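You operate a simulated robot arm through the tools that you are given. There is no shell and no other tool.

You are at the controls of a simulated robot arm. One attempt, no reset.

Task
Blow the dust out of the green hose in the blow machine.
Fine: blow guard shut and air valve open for one press; then shut the valve, lift the guard and lay the hose back in its notch. Where these are worked on the way, their far stop is far enough and under half their travel is too little: air valve, blow guard.

Only the result counts: the job must be done as asked and must still hold three seconds after the hand-in. Knocking over, shifting, dropping, spilling or breaking anything else fails it.

Robot
A 7-joint arm with a two-finger parallel gripper on a trunk, on a base that drives. Base frame: it is fixed to the floor where the robot stands at the start and does not move with it; the origin is under the middle of the robot, x ahead of it, y to its left, z up. Units: cm, degrees, N and s.
Its first joint turns from -166.0 to 166.0 degrees. Places, roughly: air valve [-30, 280, 90]; blow cradle [-10, 260, 80]; blow guard [-10, 280, 90]; green hose, grey hose, orange hose [25, 250, 75]. Payload 3.43 kg.
The tool frame sits at the grasp point between the pads (the TCP): z along the fingers, y along the line on which they close. The tips reach 3 cm beyond it. Largest opening 9.4 cm; finger width 2.8, thickness 1; the body of the gripper, 5 by 9.6 cm, starts 5.5 cm behind the TCP.
Orientation is told as [roll, pitch, yaw] about the base's x, y, z axes, in that order, counted from this pose: with the fingers straight down and closing along the base's y, the tool's x points along the base's -x, its y along +y and its z along -z.

Tools
- The arm moves only by the tool send_rows. Its argument "commands" is a list of rows, each a list of 6 numbers: the shift along the base's x, y, z in cm, then the turn, a rotation vector about the base's x, y, z in degrees. In form: [[x, y, z, wx, wy, wz], ...]. A call has 1 to 20 rows; each row shifts and turns the commanded pose from where the row before left it. "grip" is the finger opening in cm, from 0 to 9.4, set as the call begins (left out, the last holds). A row lasts 0.2 s, in which the tool goes at most 5 cm and 8.6 degrees; a call with a longer step from one row to the next is refused whole, and so is a gripper value outside its range. A pose out of reach is approached as far as the arm can. The call stops where the force on the tool passes 40 N (or 10 N more than at its start, if that is more) or the arm is blocked; 0.2 s more then pass. Each finger travels about 4.5 cm/s and halts on what it meets, pressing with about 42 N; the grip force reading is that of the motor and also rises with nothing between the fingers. The clock runs only during rows and for 0.2 s after the last one: add rows that do not move to give the fingers time. It gives the time, the measured TCP pose, the force on the tool (base axes), the opening and the grip force at its end, in the units of the frame above (readings bear some noise), with the torque about the TCP (base axes, N m) and any sound that the robot's microphone picked up.
- Cameras (640 x 400 px; columns grow to the right, rows downward): "scene" is now at [51.18, 14.14, 107.47]; the picture's right is [-0.61, -0.79, 0.00], its down [-0.46, 0.36, -0.81] and it looks along [0.64, -0.50, -0.58] (base axes); focal length 214 px, centre (320, 200). "wrist" rides on the gripper at [7.6, 1.4, -10.3] in the tool frame; the picture's right is [-0.18, 0.98, 0.00], its down [-0.75, -0.14, -0.64] and it looks along [-0.63, -0.12, 0.77] (tool axes); focal length 243 px, centre (320, 200). There is no depth. A picture from a camera that has moved, and an enlarged one, comes with that camera's place and axes in the base frame and with its lens.
- get_image(camera): a new picture of that camera. The clock stands still meanwhile.
- slide_trunk(by): slides the trunk up (or, below 0, down) by that many cm; the arm and the scene camera ride with it, the base frame stays. It gives what a move gives, with no picture.
- base_move(legs): drives the robot by 1 to 6 legs, each [ahead, left, turn to the left] in cm, cm and degrees, along the robot's own axes; the way and the turn of a leg run together, so that a leg with both is an arc; at most 150 cm and 180 degrees a leg. The arm and the cameras ride along, it lands a little off, and it stops where it bumps. It gives what a move gives.
- pan_tilt(pan, tilt): turns the head with the scene camera to pan (to the left, within 103 degrees either way) and tilt (down, from -29 to 69), counted from straight ahead of the robot. It gives what a move gives.
- inspect(camera, box): a new picture of the part [left, top, right, bottom] of that camera's present view, enlarged. The clock stands still meanwhile.
- finish_job(): hands the job in; it is judged then, once.

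Places have to be worked out from the pictures, the camera data and where the tool is seen. Open the gripper and draw the arm clear of the work before you hand the job in, unless the task says otherwise.

The tools are called after ">>>" as name(argument=value, ...) on one line, values as JSON. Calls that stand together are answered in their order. send_rows: Moves the arm, as the interface text tells. Its arguments: {"type":"object","properties":{"commands":{"type":"array"},"grip":{"type":"number"}},"required":["commands"]} The other tools are called the same way: slide_trunk (by) slides the trunk up or down; base_move (legs) drives the base; pan_tilt (pan, tilt) turns the head that bears the scene camera; get_image (camera) takes a picture; inspect (camera, box) takes an enlarged picture of a part of a camera's view; finish_job () hands the job in.

At the start:

```text
time: 0.0
position: [67.47, 14.51, 96.25]
orientation: [-39.8, 10.9, -4.4]
ft_force: [-0.1, -0.1, 0.5]
wrist_torque: [0.02, -0.01, 0.01]
opening: 9.39
finger_force: 0.1
trunk travel left (down, up): [-12.9, 48.1]
robot x, y, heading: [-0.28, 0.05, 0.1]
head pan, tilt: [-37.7, 35.7]
```

scene: 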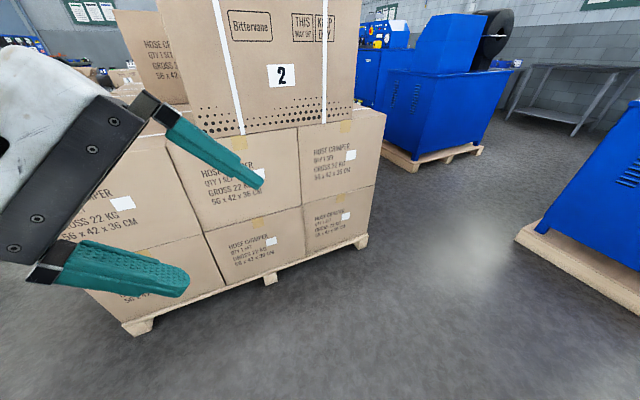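
wrist: 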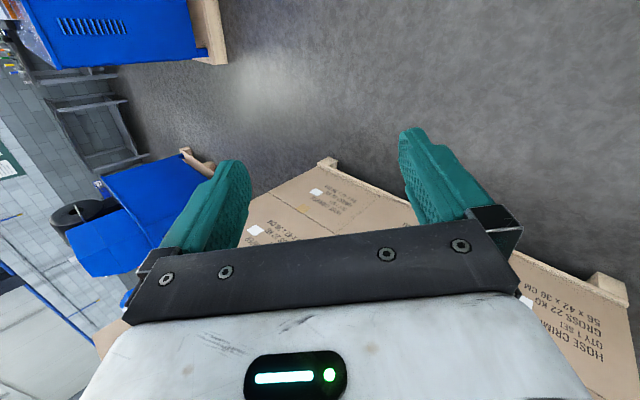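

The start view shows boxes to the right-front; the work lies to the left at y≈260. I turn the head left to look.

>>> pan_tilt(pan=90, tilt=20)

>>> get_image(camera="scene")

```text
time: 2.1
position: [67.5, 14.43, 96.15]
orientation: [-40.0, 11.0, -4.4]
ft_force: [0.7, -0.3, -0.2]
wrist_torque: [0.02, 0.02, -0.01]
opening: 9.39
finger_force: 0.1
trunk travel left (down, up): [-12.9, 48.1]
robot x, y, heading: [0.32, 0.22, -0.2]
head pan, tilt: [90.0, 20.0]
```

```text
taken
camera scene: at [44.24, 28.82, 109.96], right [1.0, 0.0, 0.0], down [0.0, -0.34, -0.94], along [0.0, 0.94, -0.34], focal length 214 px, centre (320, 200)
```

scene: 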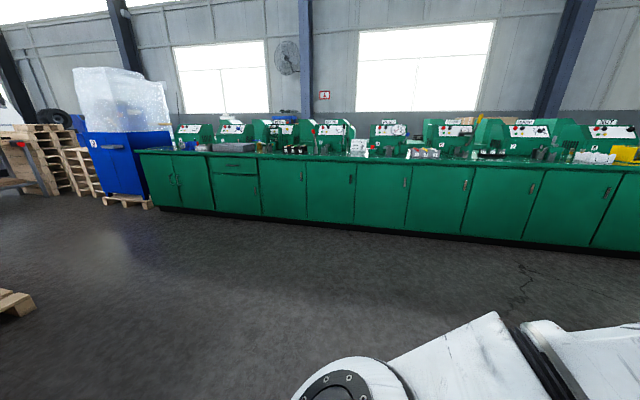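

A long green bench runs along x at y≈250. I enlarge the area at x≈-40..30.

>>> inspect(camera="scene", box=[220, 105, 380, 205])

```text
4.00 times, centred on (300, 155) of scene
camera zoom: at [44.24, 28.82, 109.96], right [1.0, 0.0, 0.0], down [0.0, -0.34, -0.94], along [0.0, 0.94, -0.34], focal length 858 px, centre (400, 380)
```

zoom: 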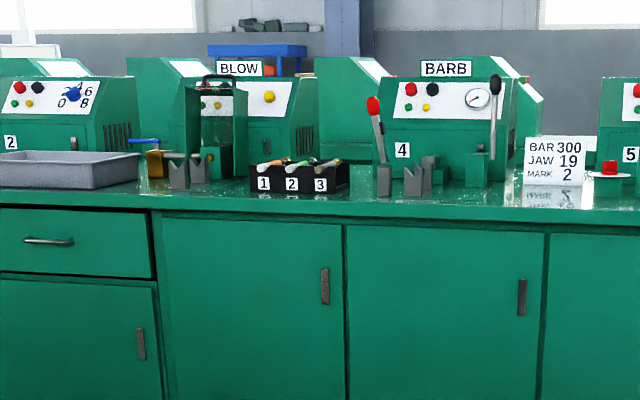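

The BLOW station (blue-handled valve, guard with black handle, V-cradle) and the hose rack 1-2-3 are visible. I turn left to face the bench and drive nearer.

>>> base_move(legs=[[0, 0, 90], [110, 0, 0]])

>>> pan_tilt(pan=0, tilt=25)

>>> get_image(camera="scene")

```text
time: 11.8
position: [-14.98, 180.94, 96.16]
orientation: [-40.1, 11.0, 84.5]
ft_force: [-0.4, 0.0, -0.5]
wrist_torque: [-0.01, 0.01, 0.01]
opening: 9.38
finger_force: 0.1
trunk travel left (down, up): [-12.9, 48.1]
robot x, y, heading: [-1.97, 113.32, 89.0]
head pan, tilt: [90.0, 20.0]
```

```text
time: 13.5
position: [-15.05, 181.06, 96.17]
orientation: [-40.1, 10.9, 84.4]
ft_force: [-0.2, 0.8, 0.6]
wrist_torque: [0.0, -0.01, -0.01]
opening: 9.41
finger_force: 0.0
trunk travel left (down, up): [-12.9, 48.1]
robot x, y, heading: [-1.77, 113.29, 88.8]
head pan, tilt: [0.0, 25.0]
```

```text
taken
camera scene: at [-20.33, 167.06, 109.15], right [1.0, -0.02, 0.0], down [-0.01, -0.42, -0.91], along [0.02, 0.91, -0.42], focal length 214 px, centre (320, 200)
```

scene: 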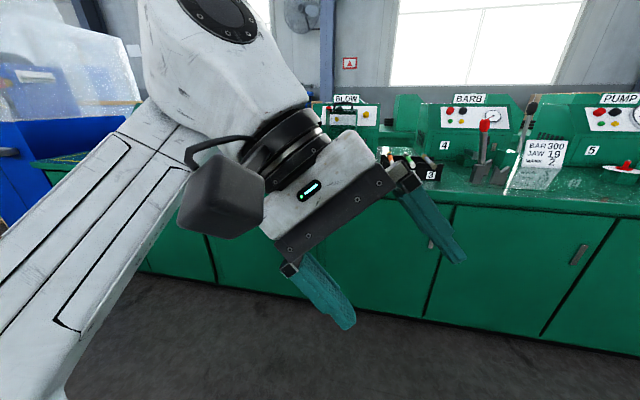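

The arm blocks the view. I swing the tool to the right (+x) while turning it to point straight down with fingers closing along x.

>>> send_rows(commands=[[4.5, -2, 1, 1.55, 4.9, 0.22], [4.5, -2, 1, 1.55, 4.9, 0.22], [4.5, -2, 1, 1.55, 4.9, 0.22], [4.5, -2, 1, 1.55, 4.9, 0.22], [4.5, -2, 1, 1.55, 4.9, 0.22], [4.5, -2, 1, 1.55, 4.9, 0.22], [4.5, -2, 1, 1.55, 4.9, 0.22], [4.5, -2, 1, 1.55, 4.9, 0.22], [4.5, -2, 1, 0, 0, 0], [4.5, 0, 0, 0, 0, 0], [0, 0, 0, 0, 0, 0]])

>>> get_image(camera="scene")

>>> get_image(camera="wrist")

```text
refused: row 1 steps farther than a row can; nothing moved
```

```text
taken
camera scene: at [-20.33, 167.06, 109.15], right [1.0, -0.02, 0.0], down [-0.01, -0.42, -0.91], along [0.02, 0.91, -0.42], focal length 214 px, centre (320, 200)
```

scene: 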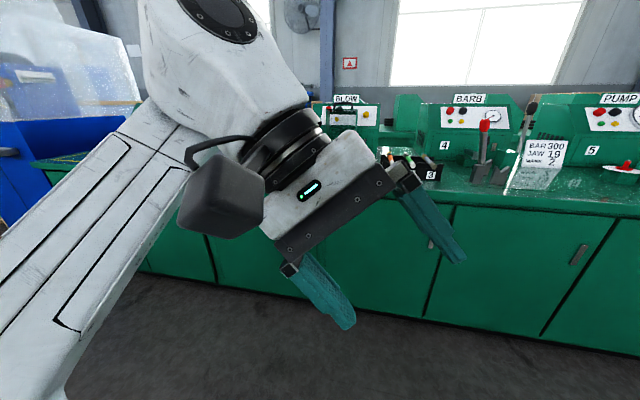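

```text
taken
camera wrist: at [-23.25, 175.55, 104.25], right [-0.74, 0.13, -0.66], down [-0.22, 0.88, 0.43], along [0.63, 0.46, -0.62], focal length 243 px, centre (320, 200)
```

wrist: 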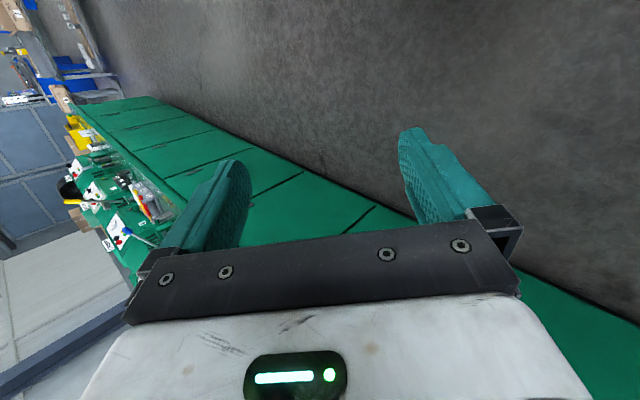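

The row step was slightly over 5 cm; I resend with smaller steps.

>>> send_rows(commands=[[4.3, -2, 1, 1.55, 4.9, 0.22], [4.3, -2, 1, 1.55, 4.9, 0.22], [4.3, -2, 1, 1.55, 4.9, 0.22], [4.3, -2, 1, 1.55, 4.9, 0.22], [4.3, -2, 1, 1.55, 4.9, 0.22], [4.3, -2, 1, 1.55, 4.9, 0.22], [4.3, -2, 1, 1.55, 4.9, 0.22], [4.3, -2, 1, 1.55, 4.9, 0.22], [4.3, -2, 1, 0, 0, 0], [4.5, 0, 0, 0, 0, 0], [0, 0, 0, 0, 0, 0]])

>>> get_image(camera="scene")

>>> get_image(camera="wrist")

```text
time: 14.6
position: [2.53, 173.29, 98.06]
orientation: [-27.0, 12.2, 88.2]
ft_force: [-0.6, -0.4, -0.3]
wrist_torque: [-0.02, -0.03, 0.03]
opening: 9.41
finger_force: 0.0
trunk travel left (down, up): [-12.9, 48.1]
robot x, y, heading: [-2.22, 113.49, 88.9]
head pan, tilt: [0.0, 25.0]
stopped in row 5: the arm was blocked; the commanded pose is now the measured one
```

```text
taken
camera scene: at [-20.39, 167.03, 109.15], right [1.0, -0.02, 0.0], down [-0.01, -0.42, -0.91], along [0.02, 0.91, -0.42], focal length 214 px, centre (320, 200)
```

scene: 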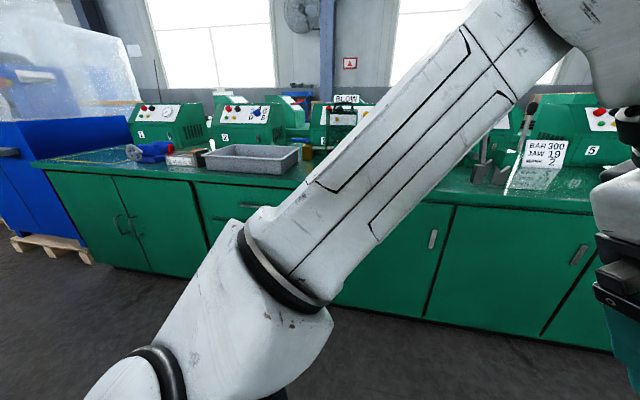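

```text
taken
camera wrist: at [-3.44, 167.77, 107.86], right [-0.87, 0.11, -0.47], down [-0.14, 0.88, 0.46], along [0.47, 0.47, -0.75], focal length 243 px, centre (320, 200)
```

wrist: 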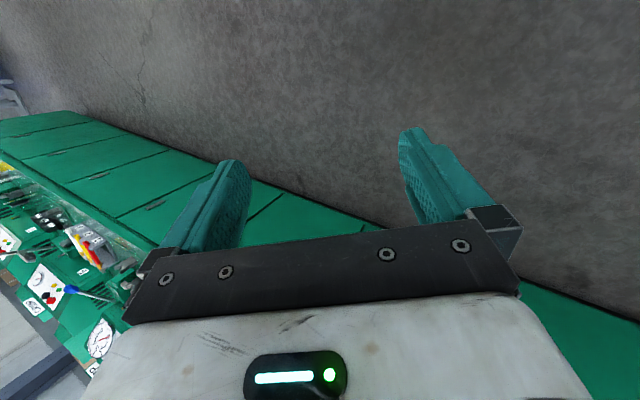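

The forearm probably met the head as I moved back; elbow lies on the left. I move the tool forward and then to the left instead, so that the whole arm leaves the view at the left side.

>>> send_rows(commands=[[-3, 3, 0, 0, 0, 0], [-3, 3.5, 0, 0, 0, 0], [-3, 3.5, 0, 0, 0, 0], [-4.5, 0, 1, 1.5, 4, 0], [-4.5, 0, 1, 1.5, 4, 0], [-4.5, 0, 1, 1.5, 4, 0], [-4.5, 0, 1, 1.5, 4, 0], [-4.5, 0, 1, 1.5, 4, 0], [-4.5, 0, 1, 1.5, 4, 0], [-4.5, 0, 1, 1.5, 2, 0], [-4.5, -1, 1, 0, 0, 0], [-4.5, -1, 1, 0, 0, 0], [-4.5, -1, 0, 0, 0, 0], [0, 0, 0, 0, 0, 0]])

>>> get_image(camera="scene")

```text
time: 15.6
position: [-10.33, 183.54, 93.72]
orientation: [-33.8, 15.6, 84.9]
ft_force: [-0.6, 0.3, 0.4]
wrist_torque: [0.0, -0.01, -0.01]
opening: 9.43
finger_force: 0.1
trunk travel left (down, up): [-12.9, 48.1]
robot x, y, heading: [-2.01, 113.69, 88.7]
head pan, tilt: [0.0, 25.0]
stopped in row 5: the arm was blocked; the commanded pose is now the measured one
```

```text
taken
camera scene: at [-20.33, 167.05, 109.14], right [1.0, -0.02, 0.0], down [-0.01, -0.42, -0.91], along [0.02, 0.91, -0.42], focal length 214 px, centre (320, 200)
```

scene: 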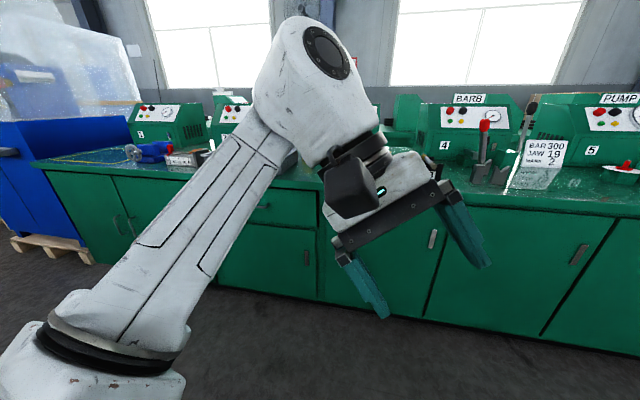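

Blocked again, so something of the arm is in the way. I look with the head down and to both sides to see how the arm sits.

>>> pan_tilt(pan=60, tilt=60)

>>> get_image(camera="scene")

>>> pan_tilt(pan=103, tilt=50)

>>> get_image(camera="scene")

>>> pan_tilt(pan=-103, tilt=40)

>>> get_image(camera="scene")

```text
time: 16.9
position: [-10.38, 183.56, 93.83]
orientation: [-33.7, 15.7, 84.9]
ft_force: [-0.5, 1.0, 0.5]
wrist_torque: [0.0, -0.02, 0.02]
opening: 9.41
finger_force: 0.0
trunk travel left (down, up): [-12.9, 48.1]
robot x, y, heading: [-1.74, 113.37, 88.7]
head pan, tilt: [60.0, 60.0]
```

```text
taken
camera scene: at [-26.25, 161.27, 104.14], right [0.52, 0.86, 0.0], down [0.74, -0.45, -0.5], along [-0.43, 0.26, -0.87], focal length 214 px, centre (320, 200)
```

scene: 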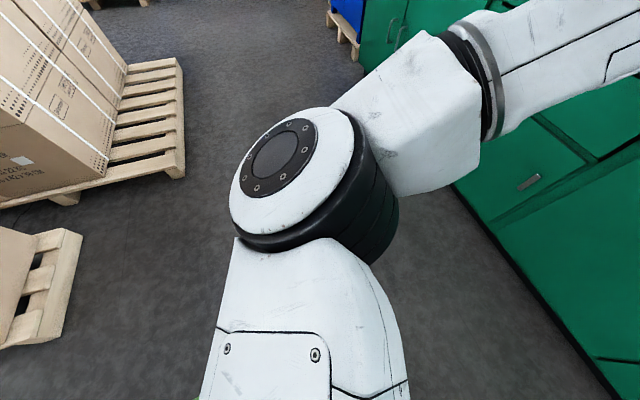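

```text
time: 18.0
position: [-10.38, 183.63, 93.79]
orientation: [-33.6, 15.6, 84.9]
ft_force: [-0.4, -0.3, -0.4]
wrist_torque: [0.02, 0.0, -0.01]
opening: 9.4
finger_force: 0.0
trunk travel left (down, up): [-12.9, 48.1]
robot x, y, heading: [-1.87, 113.35, 88.9]
head pan, tilt: [103.0, 50.0]
```

```text
taken
camera scene: at [-28.07, 156.24, 105.4], right [-0.21, 0.98, 0.0], down [0.75, 0.16, -0.64], along [-0.63, -0.13, -0.77], focal length 214 px, centre (320, 200)
```

scene: 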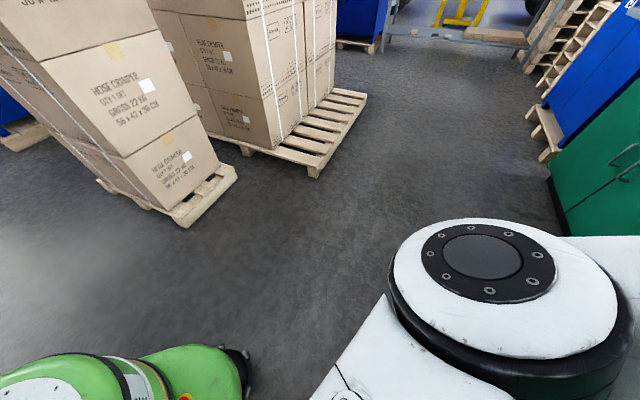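

```text
time: 21.0
position: [-10.39, 183.56, 93.74]
orientation: [-33.6, 15.6, 84.8]
ft_force: [-0.1, 0.5, 0.2]
wrist_torque: [-0.02, -0.01, 0.02]
opening: 9.37
finger_force: 0.0
trunk travel left (down, up): [-12.9, 48.1]
robot x, y, heading: [-1.89, 113.38, 88.5]
head pan, tilt: [-103.0, 40.0]
```

```text
taken
camera scene: at [-12.29, 155.76, 106.82], right [-0.24, -0.97, 0.0], down [-0.62, 0.16, -0.77], along [0.74, -0.19, -0.64], focal length 214 px, centre (320, 200)
```

scene: 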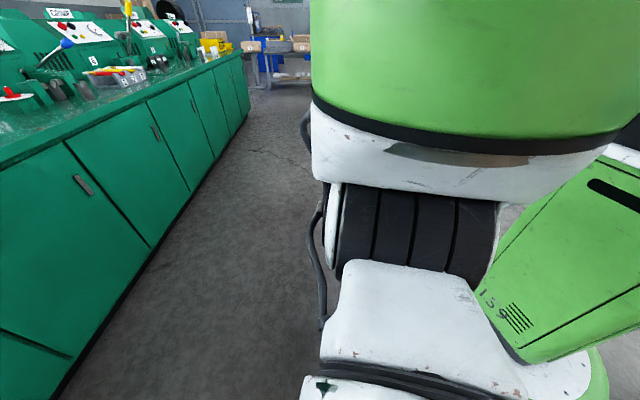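

The arm's shoulder seems to hang from a green column right of the head. I look at it with a more level tilt.

>>> pan_tilt(pan=-103, tilt=0)

>>> get_image(camera="scene")

>>> pan_tilt(pan=-70, tilt=69)

>>> get_image(camera="scene")

>>> pan_tilt(pan=0, tilt=69)

>>> get_image(camera="scene")

```text
time: 22.1
position: [-10.35, 183.61, 93.83]
orientation: [-33.7, 15.6, 84.9]
ft_force: [0.0, -1.0, -0.6]
wrist_torque: [-0.01, -0.05, 0.0]
opening: 9.41
finger_force: 0.1
trunk travel left (down, up): [-12.9, 48.1]
robot x, y, heading: [-2.07, 113.17, 88.7]
head pan, tilt: [-103.0, 0.0]
```

```text
taken
camera scene: at [-11.81, 155.64, 113.18], right [-0.24, -0.97, 0.0], down [0.0, 0.0, -1.0], along [0.97, -0.24, 0.0], focal length 214 px, centre (320, 200)
```

scene: 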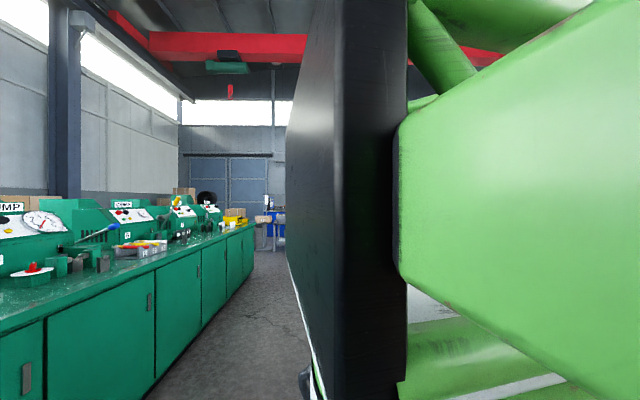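

```text
time: 23.5
position: [-10.38, 183.68, 93.68]
orientation: [-33.7, 15.7, 84.9]
ft_force: [0.3, 0.1, -0.9]
wrist_torque: [0.0, 0.01, -0.01]
opening: 9.4
finger_force: 0.0
trunk travel left (down, up): [-12.9, 48.1]
robot x, y, heading: [-2.02, 113.0, 88.9]
head pan, tilt: [-70.0, 68.8]
```

```text
taken
camera scene: at [-15.25, 159.64, 103.21], right [0.32, -0.95, 0.0], down [-0.88, -0.3, -0.36], along [0.34, 0.12, -0.93], focal length 214 px, centre (320, 200)
```

scene: 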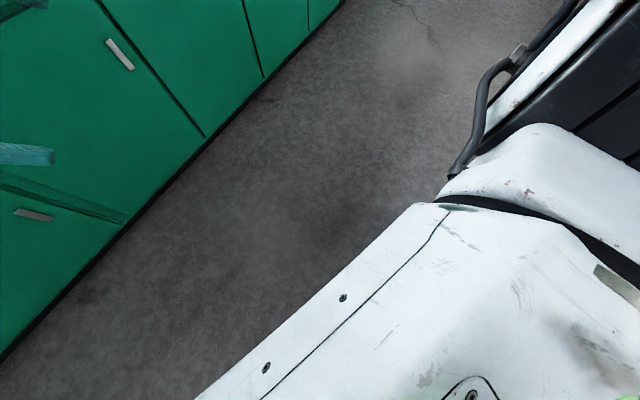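

```text
time: 24.9
position: [-10.36, 183.61, 93.69]
orientation: [-33.7, 15.6, 84.9]
ft_force: [-0.1, -0.1, -1.2]
wrist_torque: [0.01, 0.01, -0.02]
opening: 9.39
finger_force: 0.2
trunk travel left (down, up): [-12.9, 48.1]
robot x, y, heading: [-1.5, 113.18, 89.1]
head pan, tilt: [0.0, 68.8]
```

```text
taken
camera scene: at [-20.43, 163.41, 103.2], right [1.0, -0.02, 0.0], down [-0.02, -0.93, -0.36], along [0.01, 0.36, -0.93], focal length 214 px, centre (320, 200)
```

scene: 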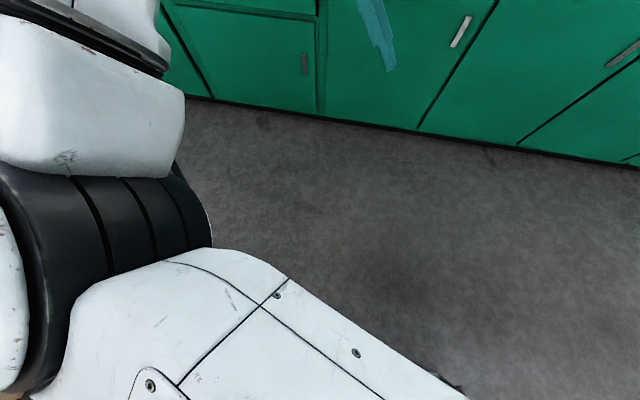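

The shoulder hangs right of the head, the upper arm passes beneath the head to an elbow on the left. I extend the tool forward first to gain room, then straighten it in a separate move.

>>> send_rows(commands=[[1, 4, 0.5, 0, 0, 0], [1, 4, 0.5, 0, 0, 0], [1, 4, 0.5, 0, 0, 0], [1, 4, 0.5, 0, 0, 0], [1, 4, 0.5, 0, 0, 0], [1, 4, 0.5, 0, 0, 0], [0, 0, 0, 0, 0, 0]])

>>> slide_trunk(by=15)

>>> send_rows(commands=[[0, 0, 0, 2, 5, 0], [0, 0, 0, 2, 5, 0], [0, 0, 0, 2, 5, 0], [0, 0, 0, 2, 5, 0], [0, 0, 0, 2, 5, 0], [0, 0, 0, 2, 5, 0], [0, 0, 0, 0, 0, 0]])

>>> pan_tilt(pan=0, tilt=30)

>>> get_image(camera="scene")

```text
time: 26.5
position: [-3.81, 206.57, 96.91]
orientation: [-33.7, 15.5, 84.9]
ft_force: [0.0, -0.2, 0.3]
wrist_torque: [-0.03, 0.03, -0.02]
opening: 9.38
finger_force: 0.2
out of reach, approached as far as the arm can: row 6
trunk travel left (down, up): [-12.9, 48.1]
robot x, y, heading: [-1.66, 113.36, 88.8]
head pan, tilt: [0.0, 68.8]
```

```text
time: 28.2
position: [-3.91, 206.51, 111.62]
orientation: [-33.6, 15.7, 84.9]
ft_force: [0.0, 0.7, 0.5]
wrist_torque: [0.0, -0.01, 0.0]
opening: 9.4
finger_force: 0.1
trunk travel left (down, up): [-27.9, 33.1]
robot x, y, heading: [-1.86, 113.26, 88.9]
head pan, tilt: [0.0, 68.8]
```

```text
time: 29.9
position: [-3.98, 206.73, 111.71]
orientation: [-2.8, 4.5, 90.4]
ft_force: [-0.3, 0.1, 0.1]
wrist_torque: [-0.01, -0.02, -0.01]
opening: 9.39
finger_force: 0.0
trunk travel left (down, up): [-27.9, 33.1]
robot x, y, heading: [-1.64, 113.02, 88.8]
head pan, tilt: [0.0, 68.8]
```

```text
time: 30.9
position: [-3.95, 206.6, 111.61]
orientation: [-2.8, 4.6, 90.5]
ft_force: [-1.1, 1.0, 0.0]
wrist_torque: [0.01, 0.02, 0.02]
opening: 9.4
finger_force: 0.1
trunk travel left (down, up): [-27.9, 33.1]
robot x, y, heading: [-1.73, 113.03, 89.0]
head pan, tilt: [0.0, 30.0]
```

```text
taken
camera scene: at [-20.37, 166.88, 123.34], right [1.0, -0.02, 0.0], down [-0.01, -0.5, -0.87], along [0.02, 0.87, -0.5], focal length 214 px, centre (320, 200)
```

scene: 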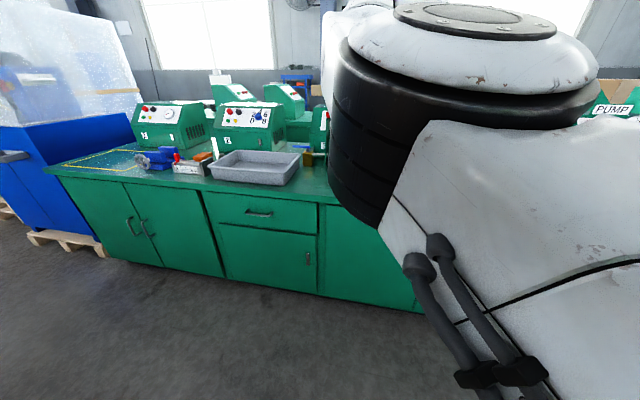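

The arm swung to an elbow-forward posture with the tool nearly straight down. I pull the tool back a bit, correct the residual tilt, and see both views.

>>> send_rows(commands=[[2, -3, 1, 1, 1, 0], [2, -3, 1, 1, 1, 0], [2, -3, 1, 1, 1, 0], [2, -3, 1, 1, 0.5, 0], [2, -3, 1, 0, 0, 0], [0, 0, 0, 0, 0, 0]])

>>> get_image(camera="scene")

>>> get_image(camera="wrist")

```text
time: 32.3
position: [7.9, 191.13, 115.77]
orientation: [-0.3, 1.8, 88.2]
ft_force: [0.0, 0.4, -0.7]
wrist_torque: [-0.01, 0.01, 0.02]
opening: 9.4
finger_force: 0.0
trunk travel left (down, up): [-27.9, 33.1]
robot x, y, heading: [-1.77, 113.55, 88.8]
head pan, tilt: [0.0, 30.0]
```

```text
taken
camera scene: at [-20.05, 166.94, 123.71], right [1.0, -0.05, 0.0], down [-0.02, -0.47, -0.88], along [0.05, 0.88, -0.47], focal length 214 px, centre (320, 200)
```

scene: 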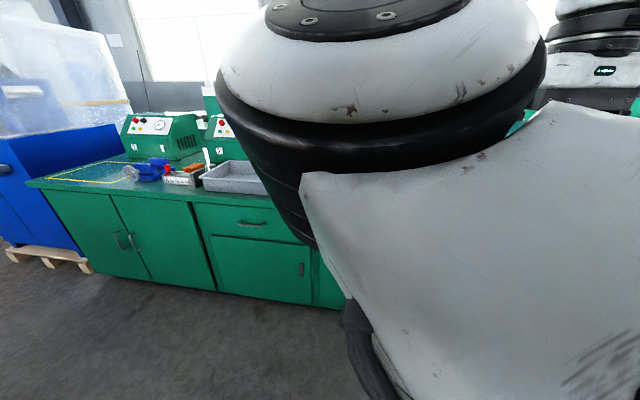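

```text
taken
camera wrist: at [6.24, 183.85, 126.11], right [-0.98, 0.22, -0.01], down [0.16, 0.77, 0.62], along [0.14, 0.6, -0.79], focal length 243 px, centre (320, 200)
```

wrist: 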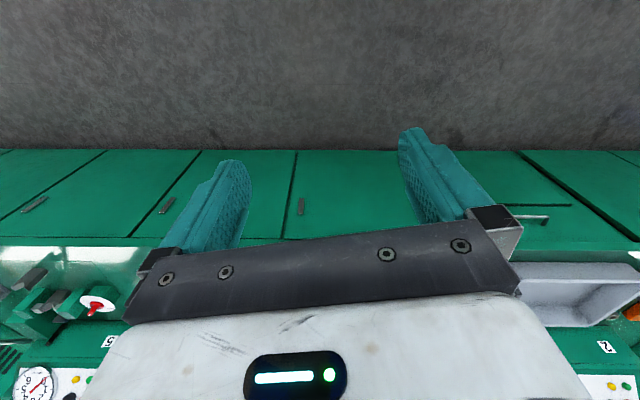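

The elbow is now close to the head camera. I swing the tool forward-right to clear the view of the blow station.

>>> send_rows(commands=[[3, 3, 0, 0, 0, 0], [4, 2, 0, 0, 0, 0], [4.5, 0, 0, 0, 0, 0], [4.5, 0, 0, 0, 0, 0], [4.5, 0, 0, 0, 0, 0], [4.5, -1, 0, 0, 0, 0], [4.5, -1, 0, 0, 0, 0], [4.5, -1, 0, 0, 0, 0], [4.5, -1, 0, 0, 0, 0], [4.5, -1, 0, 0, 0, 0], [0, 0, 0, 0, 0, 0]])

>>> get_image(camera="scene")

```text
time: 34.7
position: [46.55, 189.33, 115.48]
orientation: [0.7, 0.5, 90.6]
ft_force: [-0.8, 1.7, 0.2]
wrist_torque: [-0.01, 0.03, -0.01]
opening: 9.41
finger_force: 0.1
out of reach, approached as far as the arm can: row 9, 10
trunk travel left (down, up): [-27.9, 33.1]
robot x, y, heading: [-1.84, 113.22, 88.8]
head pan, tilt: [0.0, 30.0]
```

```text
taken
camera scene: at [-20.32, 166.87, 123.36], right [1.0, -0.02, 0.0], down [-0.01, -0.5, -0.87], along [0.02, 0.87, -0.5], focal length 214 px, centre (320, 200)
```

scene: 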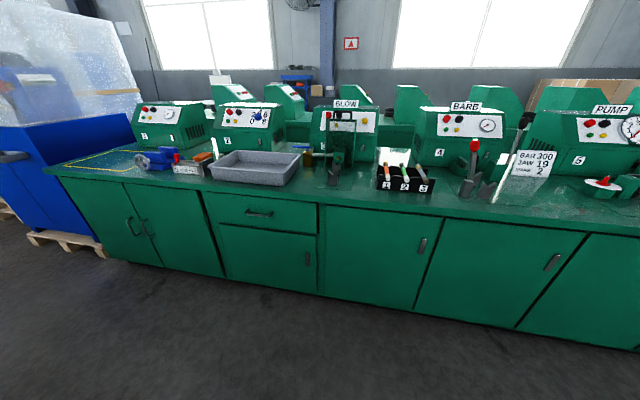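

The view is clear now. I enlarge the blow station and rack.

>>> inspect(camera="scene", box=[280, 95, 440, 195])

>>> inspect(camera="scene", box=[295, 98, 375, 198])

>>> inspect(camera="scene", box=[365, 150, 445, 200])

```text
4.00 times, centred on (360, 145) of scene
camera zoom: at [-20.32, 166.87, 123.36], right [1.0, -0.02, 0.0], down [-0.01, -0.5, -0.87], along [0.02, 0.87, -0.5], focal length 858 px, centre (160, 420)
```

zoom: 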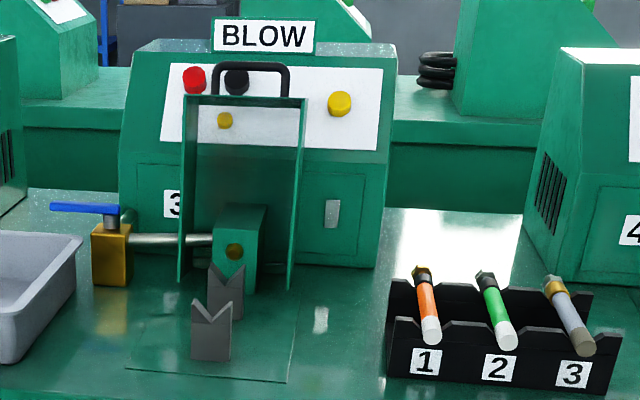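

```text
4.00 times, centred on (335, 148) of scene
camera zoom: at [-20.32, 166.87, 123.36], right [1.0, -0.02, 0.0], down [-0.01, -0.5, -0.87], along [0.02, 0.87, -0.5], focal length 858 px, centre (260, 408)
```

zoom: 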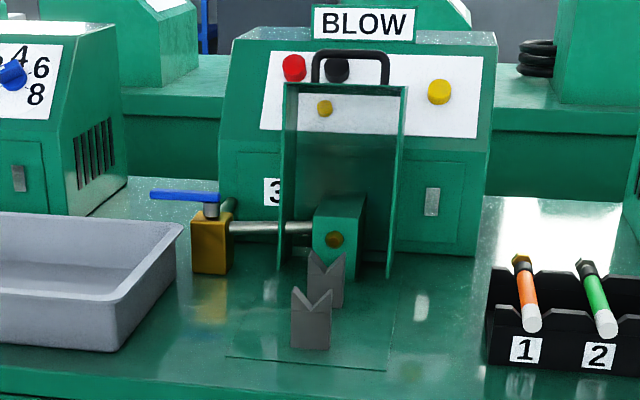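

```text
8.00 times, centred on (405, 175) of scene
camera zoom: at [-20.32, 166.87, 123.36], right [1.0, -0.02, 0.0], down [-0.01, -0.5, -0.87], along [0.02, 0.87, -0.5], focal length 1716 px, centre (-360, 400)
```

zoom: 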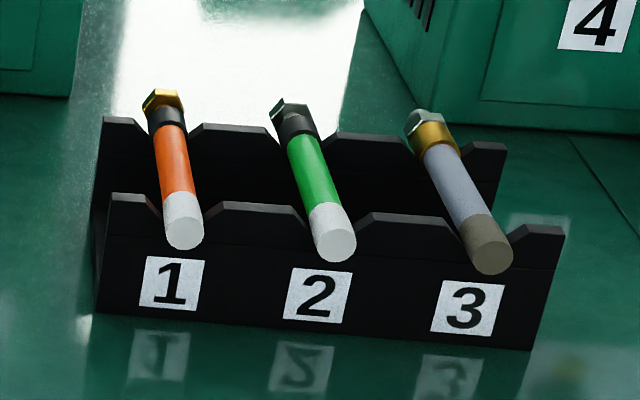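

Hose 2 (green) sits in the rack near (17, 250, 84), fitting end toward +y. Before driving closer I check the chassis front with the head tilted down.

>>> pan_tilt(pan=0, tilt=69)

>>> get_image(camera="scene")

>>> pan_tilt(pan=-80, tilt=60)

>>> get_image(camera="scene")

>>> pan_tilt(pan=-80, tilt=20)

>>> get_image(camera="scene")

```text
time: 35.8
position: [46.45, 189.33, 115.47]
orientation: [0.7, 0.7, 90.6]
ft_force: [0.6, 0.3, -0.6]
wrist_torque: [0.0, 0.0, 0.02]
opening: 9.39
finger_force: 0.1
trunk travel left (down, up): [-27.9, 33.1]
robot x, y, heading: [-1.91, 113.13, 89.0]
head pan, tilt: [0.0, 68.8]
```

```text
taken
camera scene: at [-20.41, 163.43, 118.21], right [1.0, -0.02, 0.0], down [-0.02, -0.93, -0.36], along [0.01, 0.36, -0.93], focal length 214 px, centre (320, 200)
```

scene: 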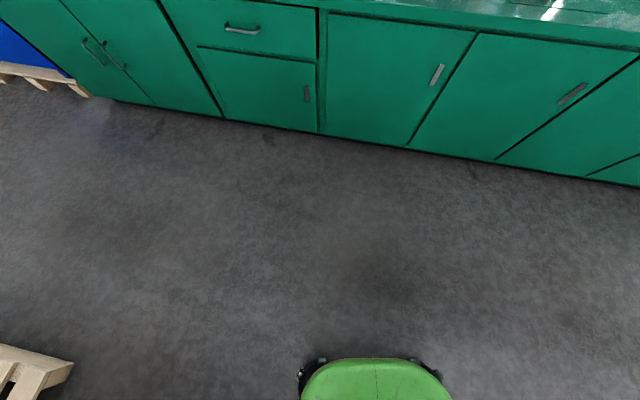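

```text
time: 37.3
position: [46.55, 189.35, 115.53]
orientation: [0.7, 0.6, 90.6]
ft_force: [1.1, 0.2, 0.0]
wrist_torque: [-0.01, 0.01, 0.02]
opening: 9.4
finger_force: 0.0
trunk travel left (down, up): [-27.9, 33.1]
robot x, y, heading: [-2.27, 113.18, 89.2]
head pan, tilt: [-80.0, 60.0]
```

```text
taken
camera scene: at [-13.93, 158.87, 119.14], right [0.16, -0.99, 0.0], down [-0.86, -0.14, -0.5], along [0.49, 0.08, -0.87], focal length 214 px, centre (320, 200)
```

scene: 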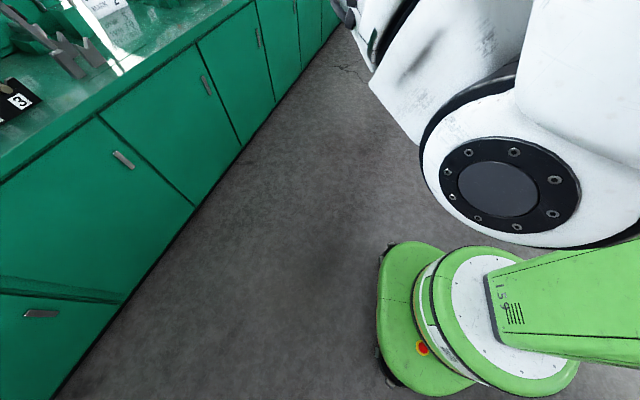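

```text
time: 38.4
position: [46.42, 189.48, 115.55]
orientation: [0.7, 0.6, 90.6]
ft_force: [0.5, 0.1, -0.1]
wrist_torque: [0.0, -0.01, 0.04]
opening: 9.39
finger_force: 0.1
trunk travel left (down, up): [-27.9, 33.1]
robot x, y, heading: [-1.81, 112.7, 88.5]
head pan, tilt: [-80.0, 20.0]
```

```text
taken
camera scene: at [-11.32, 159.28, 124.95], right [0.16, -0.99, 0.0], down [-0.34, -0.05, -0.94], along [0.93, 0.15, -0.34], focal length 214 px, centre (320, 200)
```

scene: 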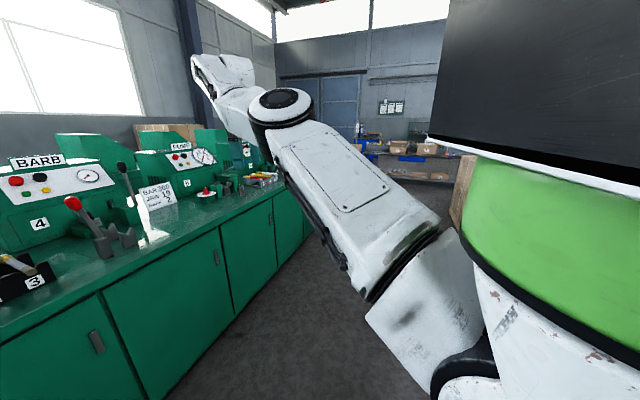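

The base is small (front ≈24 cm ahead of its centre), so I can come within reach. I raise the trunk for clearance, then drive ahead and a little left, to about (-20, 188).

>>> slide_trunk(by=18)

>>> base_move(legs=[[0, 18, 1], [50, 0, 0]])

>>> pan_tilt(pan=-25, tilt=40)

>>> get_image(camera="scene")

>>> get_image(camera="wrist")

```text
time: 40.4
position: [46.56, 189.36, 133.47]
orientation: [0.7, 0.6, 90.5]
ft_force: [0.1, -0.6, -0.4]
wrist_torque: [-0.01, -0.03, 0.03]
opening: 9.41
finger_force: 0.1
trunk travel left (down, up): [-45.9, 15.1]
robot x, y, heading: [-1.88, 112.97, 89.0]
head pan, tilt: [-80.0, 20.0]
```

```text
time: 44.4
position: [27.57, 239.78, 133.47]
orientation: [0.7, 0.5, 91.5]
ft_force: [0.3, -0.8, 0.7]
wrist_torque: [0.04, 0.01, -0.05]
opening: 9.42
finger_force: 0.1
trunk travel left (down, up): [-45.9, 15.1]
robot x, y, heading: [-19.26, 162.93, 89.8]
head pan, tilt: [-80.0, 20.0]
```

```text
time: 45.6
position: [27.39, 239.75, 133.56]
orientation: [0.7, 0.6, 91.4]
ft_force: [-0.3, -0.1, -0.1]
wrist_torque: [0.0, 0.0, 0.03]
opening: 9.39
finger_force: 0.1
trunk travel left (down, up): [-45.9, 15.1]
robot x, y, heading: [-19.69, 163.36, 89.6]
head pan, tilt: [-25.0, 40.0]
```

```text
taken
camera scene: at [-35.31, 214.82, 139.82], right [0.9, -0.43, 0.0], down [-0.27, -0.58, -0.77], along [0.33, 0.69, -0.64], focal length 214 px, centre (320, 200)
```

scene: 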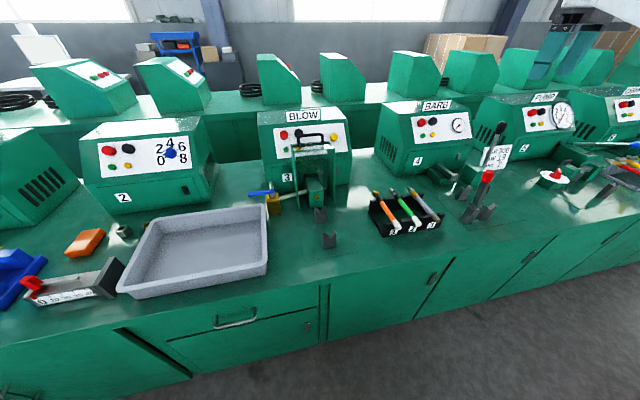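

```text
taken
camera wrist: at [26.46, 232.09, 143.72], right [-0.99, 0.16, 0.01], down [0.13, 0.76, 0.63], along [0.09, 0.63, -0.77], focal length 243 px, centre (320, 200)
```

wrist: 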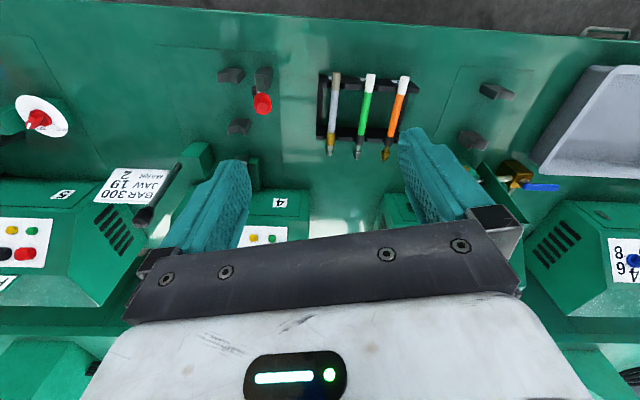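

Excellent views of both. I enlarge the blow station and the rack in each camera for measuring.

>>> inspect(camera="scene", box=[235, 95, 363, 175])

>>> inspect(camera="scene", box=[235, 170, 363, 250])

>>> inspect(camera="scene", box=[350, 165, 478, 245])

>>> inspect(camera="wrist", box=[300, 50, 460, 150])

>>> inspect(camera="wrist", box=[440, 60, 600, 220])

```text
5.00 times, centred on (299, 135) of scene
camera zoom: at [-35.31, 214.82, 139.82], right [0.9, -0.43, 0.0], down [-0.27, -0.58, -0.77], along [0.33, 0.69, -0.64], focal length 1072 px, centre (425, 525)
```

zoom: 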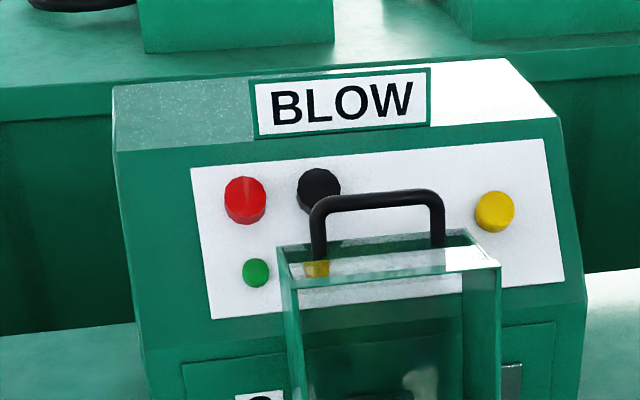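

```text
5.00 times, centred on (299, 210) of scene
camera zoom: at [-35.31, 214.82, 139.82], right [0.9, -0.43, 0.0], down [-0.27, -0.58, -0.77], along [0.33, 0.69, -0.64], focal length 1072 px, centre (425, 150)
```

zoom: 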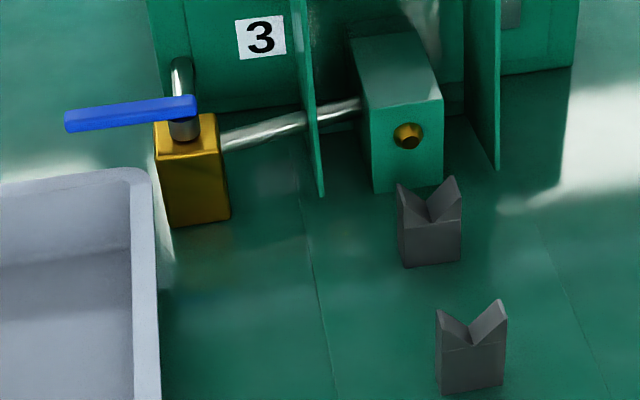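

```text
5.00 times, centred on (414, 205) of scene
camera zoom: at [-35.31, 214.82, 139.82], right [0.9, -0.43, 0.0], down [-0.27, -0.58, -0.77], along [0.33, 0.69, -0.64], focal length 1072 px, centre (-150, 175)
```

zoom: 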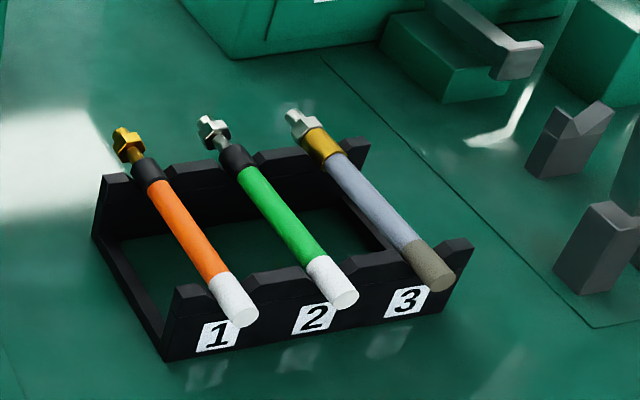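

```text
4.00 times, centred on (380, 100) of wrist
camera zoom: at [26.46, 232.09, 143.72], right [-0.99, 0.16, 0.01], down [0.13, 0.76, 0.63], along [0.09, 0.63, -0.77], focal length 970 px, centre (80, 600)
```

zoom: 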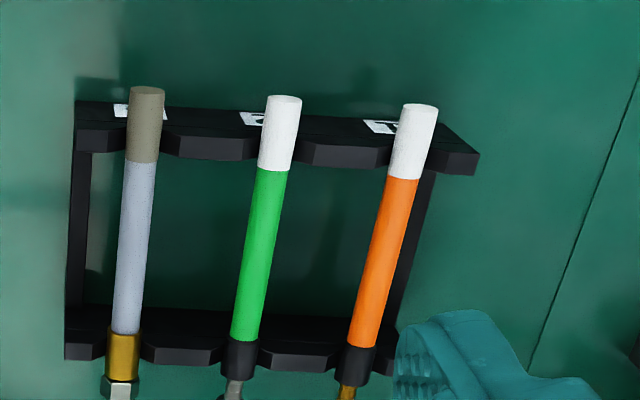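

```text
2.50 times, centred on (520, 140) of wrist
camera zoom: at [26.46, 232.09, 143.72], right [-0.99, 0.16, 0.01], down [0.13, 0.76, 0.63], along [0.09, 0.63, -0.77], focal length 606 px, centre (-180, 350)
```

zoom: 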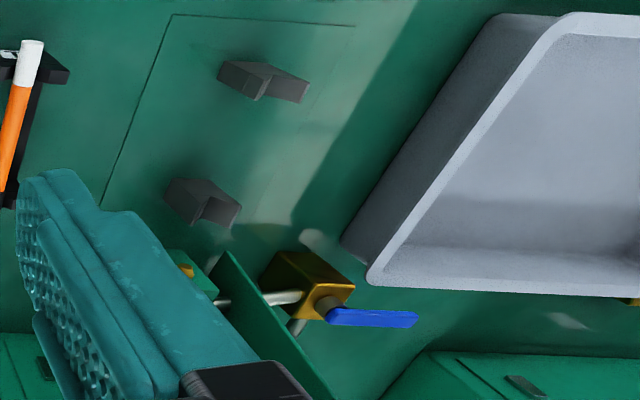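

Triangulated: hose 2 runs from cap (16.8, 246.1, 86.7) to tip ≈(21.1, 265.1), cradle V's at ≈(-13, 255.2) and ≈(-10.3, 266.8), nozzle port ≈(-8.4, 274.8); the bench is turned ≈12°. I drive 28 cm further ahead with the tool high.

>>> base_move(legs=[[28, 0, 0]])

>>> get_image(camera="scene")

>>> get_image(camera="wrist")

```text
time: 47.6
position: [26.84, 268.61, 133.45]
orientation: [0.8, 0.7, 92.0]
ft_force: [1.1, -0.3, 0.2]
wrist_torque: [0.02, -0.04, 0.02]
opening: 9.39
finger_force: 0.1
trunk travel left (down, up): [-45.9, 15.1]
robot x, y, heading: [-19.9, 191.01, 90.2]
head pan, tilt: [-25.0, 40.0]
```

```text
taken
camera scene: at [-35.8, 243.12, 139.82], right [0.91, -0.42, 0.0], down [-0.27, -0.58, -0.77], along [0.32, 0.7, -0.64], focal length 214 px, centre (320, 200)
```

scene: 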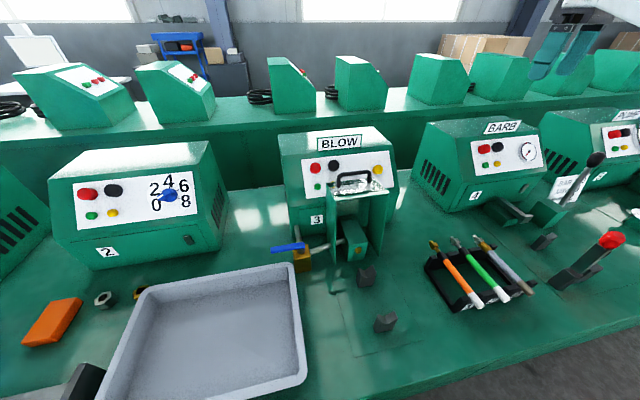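

```text
taken
camera wrist: at [25.81, 260.92, 143.72], right [-0.99, 0.15, 0.01], down [0.12, 0.76, 0.63], along [0.09, 0.63, -0.77], focal length 243 px, centre (320, 200)
```

wrist: 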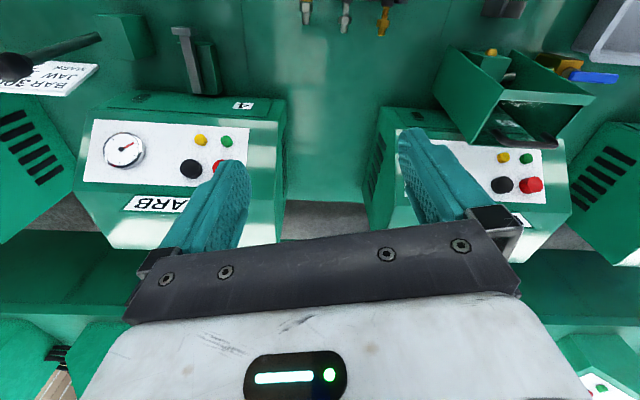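

Now a closer measurement of guard, valve, button and cradle from this nearer viewpoint.

>>> inspect(camera="scene", box=[270, 125, 430, 225])

>>> inspect(camera="scene", box=[260, 205, 420, 345])

>>> inspect(camera="scene", box=[415, 220, 543, 320])

>>> inspect(camera="wrist", box=[400, 20, 640, 220])

```text
4.00 times, centred on (350, 175) of scene
camera zoom: at [-35.8, 243.12, 139.82], right [0.91, -0.42, 0.0], down [-0.27, -0.58, -0.77], along [0.32, 0.7, -0.64], focal length 858 px, centre (200, 300)
```

zoom: 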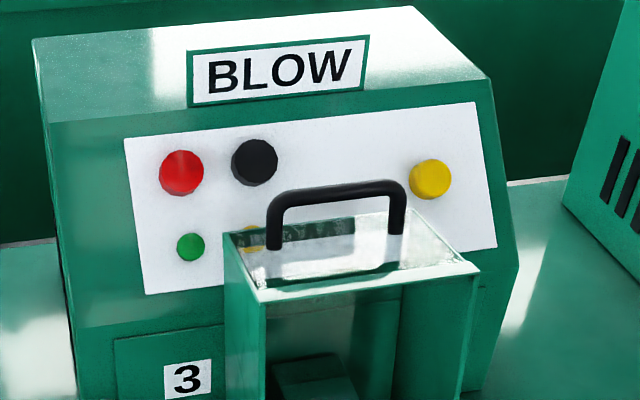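

```text
2.86 times, centred on (340, 275) of scene
camera zoom: at [-35.8, 243.12, 139.82], right [0.91, -0.42, 0.0], down [-0.27, -0.58, -0.77], along [0.32, 0.7, -0.64], focal length 613 px, centre (263, -14)
```

zoom: 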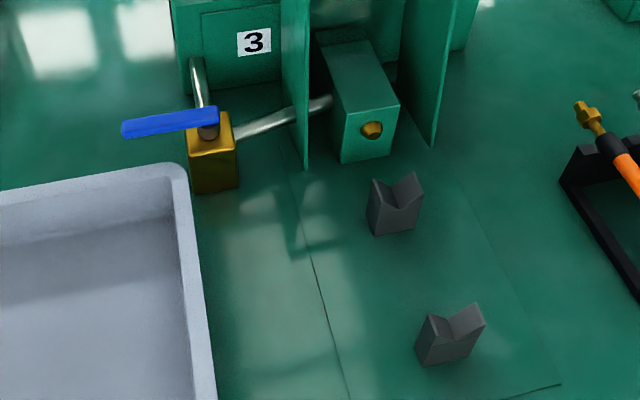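

```text
4.00 times, centred on (479, 270) of scene
camera zoom: at [-35.8, 243.12, 139.82], right [0.91, -0.42, 0.0], down [-0.27, -0.58, -0.77], along [0.32, 0.7, -0.64], focal length 858 px, centre (-316, -80)
```

zoom: 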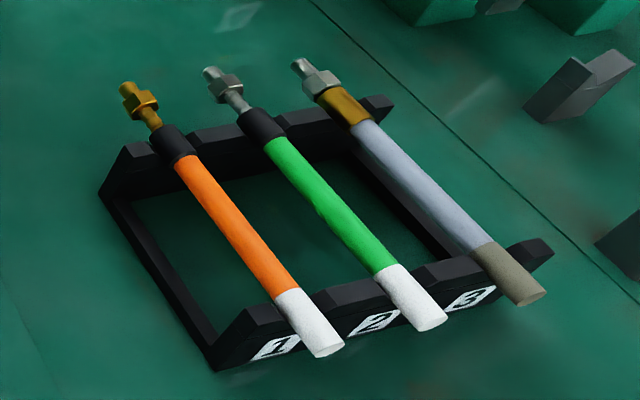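

```text
2.00 times, centred on (520, 120) of wrist
camera zoom: at [25.81, 260.92, 143.72], right [-0.99, 0.15, 0.01], down [0.12, 0.76, 0.63], along [0.09, 0.63, -0.77], focal length 485 px, centre (-80, 360)
```

zoom: 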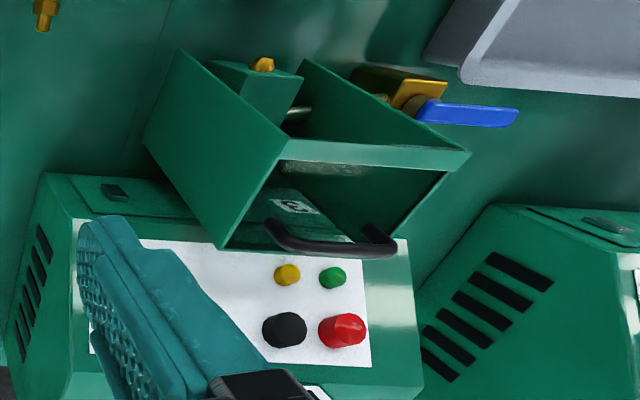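

Guard handle bar is at ≈(-5.7, 284.8, 107), port at (-8.4, 274.7, 86.2), cradle axis parallel to the hose and 30.9 cm to its left. I move above the green hose, turning the tool to yaw ≈77.7° so the fingers close across it.

>>> send_rows(commands=[[-1, -1.8, -2.5, 0.1, -0.1, -1.8], [-1, -1.8, -2.5, 0.1, -0.1, -1.8], [-1, -1.8, -2.5, 0.1, -0.1, -1.8], [-1, -1.8, -2.5, 0.1, -0.1, -1.8], [-1, -1.8, -2.5, 0.1, -0.1, -1.8], [-1, -1.8, -2.5, 0.1, -0.1, -1.8], [-1, -1.8, -2.5, 0.1, -0.1, -1.8], [-1.3, -1.8, -2.5, 0, 0, -1.7], [0, 0, 0, 0, 0, 0]], grip=5)

>>> get_image(camera="wrist")

>>> get_image(camera="scene")

```text
time: 49.6
position: [18.62, 254.33, 113.46]
orientation: [0.2, -0.2, 77.6]
ft_force: [-0.3, -0.8, -0.1]
wrist_torque: [-0.02, -0.02, 0.0]
opening: 4.98
finger_force: 0.1
trunk travel left (down, up): [-45.9, 15.1]
robot x, y, heading: [-19.91, 191.3, 90.3]
head pan, tilt: [-25.0, 40.0]
```

```text
taken
camera wrist: at [15.62, 247.04, 123.52], right [-0.92, 0.39, 0.0], down [0.3, 0.7, 0.64], along [0.25, 0.59, -0.76], focal length 243 px, centre (320, 200)
```

wrist: 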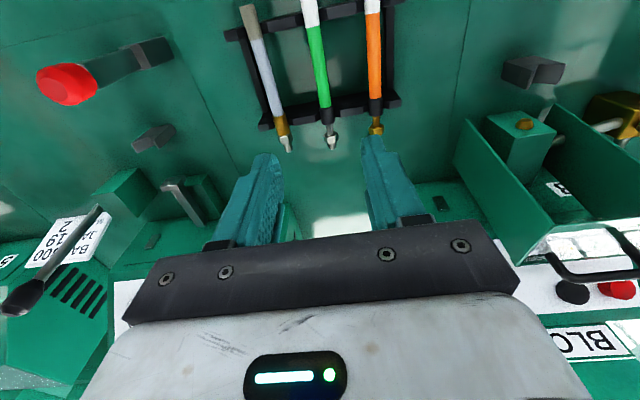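

```text
taken
camera scene: at [-35.81, 243.13, 139.82], right [0.91, -0.42, 0.0], down [-0.27, -0.58, -0.77], along [0.32, 0.7, -0.64], focal length 214 px, centre (320, 200)
```

scene: 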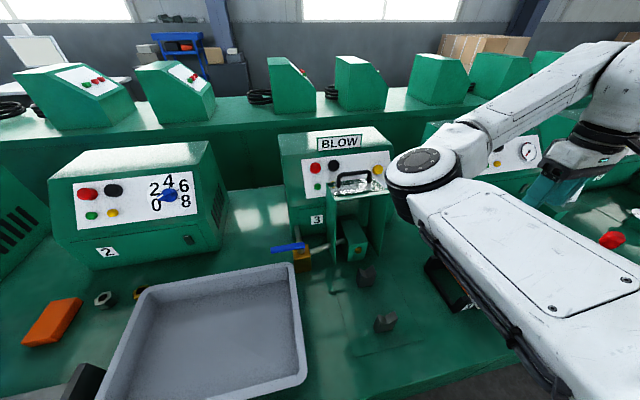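

The hose appears where predicted. I descend to z≈93 and check alignment.

>>> send_rows(commands=[[0, 0, -4, 0, 0, 0], [0, 0, -4, 0, 0, 0], [0, 0, -4, 0, 0, 0], [0, 0, -4, 0, 0, 0], [0, 0, -3, 0, 0, 0], [0, 0, 0, 0, 0, 0]])

>>> get_image(camera="wrist")

>>> get_image(camera="scene")

```text
time: 51.0
position: [18.41, 254.32, 94.43]
orientation: [0.1, -0.1, 77.7]
ft_force: [-0.3, 0.6, 0.1]
wrist_torque: [0.01, 0.01, -0.01]
opening: 5.03
finger_force: 0.0
trunk travel left (down, up): [-45.9, 15.1]
robot x, y, heading: [-19.81, 191.06, 90.6]
head pan, tilt: [-25.0, 40.0]
```

```text
taken
camera wrist: at [15.38, 246.98, 104.52], right [-0.92, 0.39, 0.0], down [0.3, 0.7, 0.64], along [0.25, 0.59, -0.76], focal length 243 px, centre (320, 200)
```

wrist: 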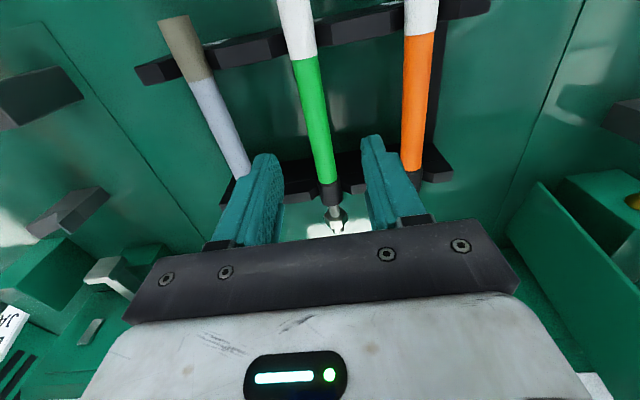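

```text
taken
camera scene: at [-35.81, 243.13, 139.82], right [0.91, -0.42, 0.0], down [-0.27, -0.58, -0.77], along [0.32, 0.7, -0.64], focal length 214 px, centre (320, 200)
```

scene: 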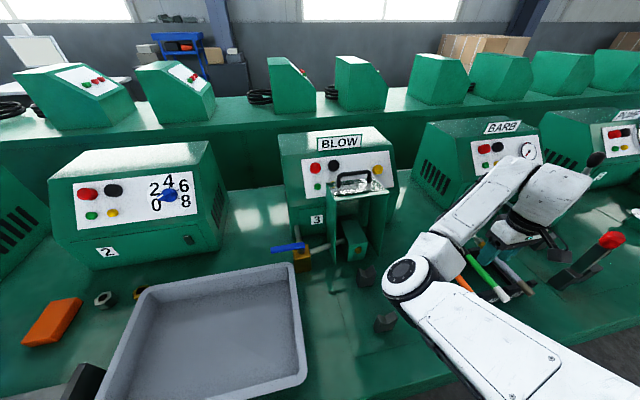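

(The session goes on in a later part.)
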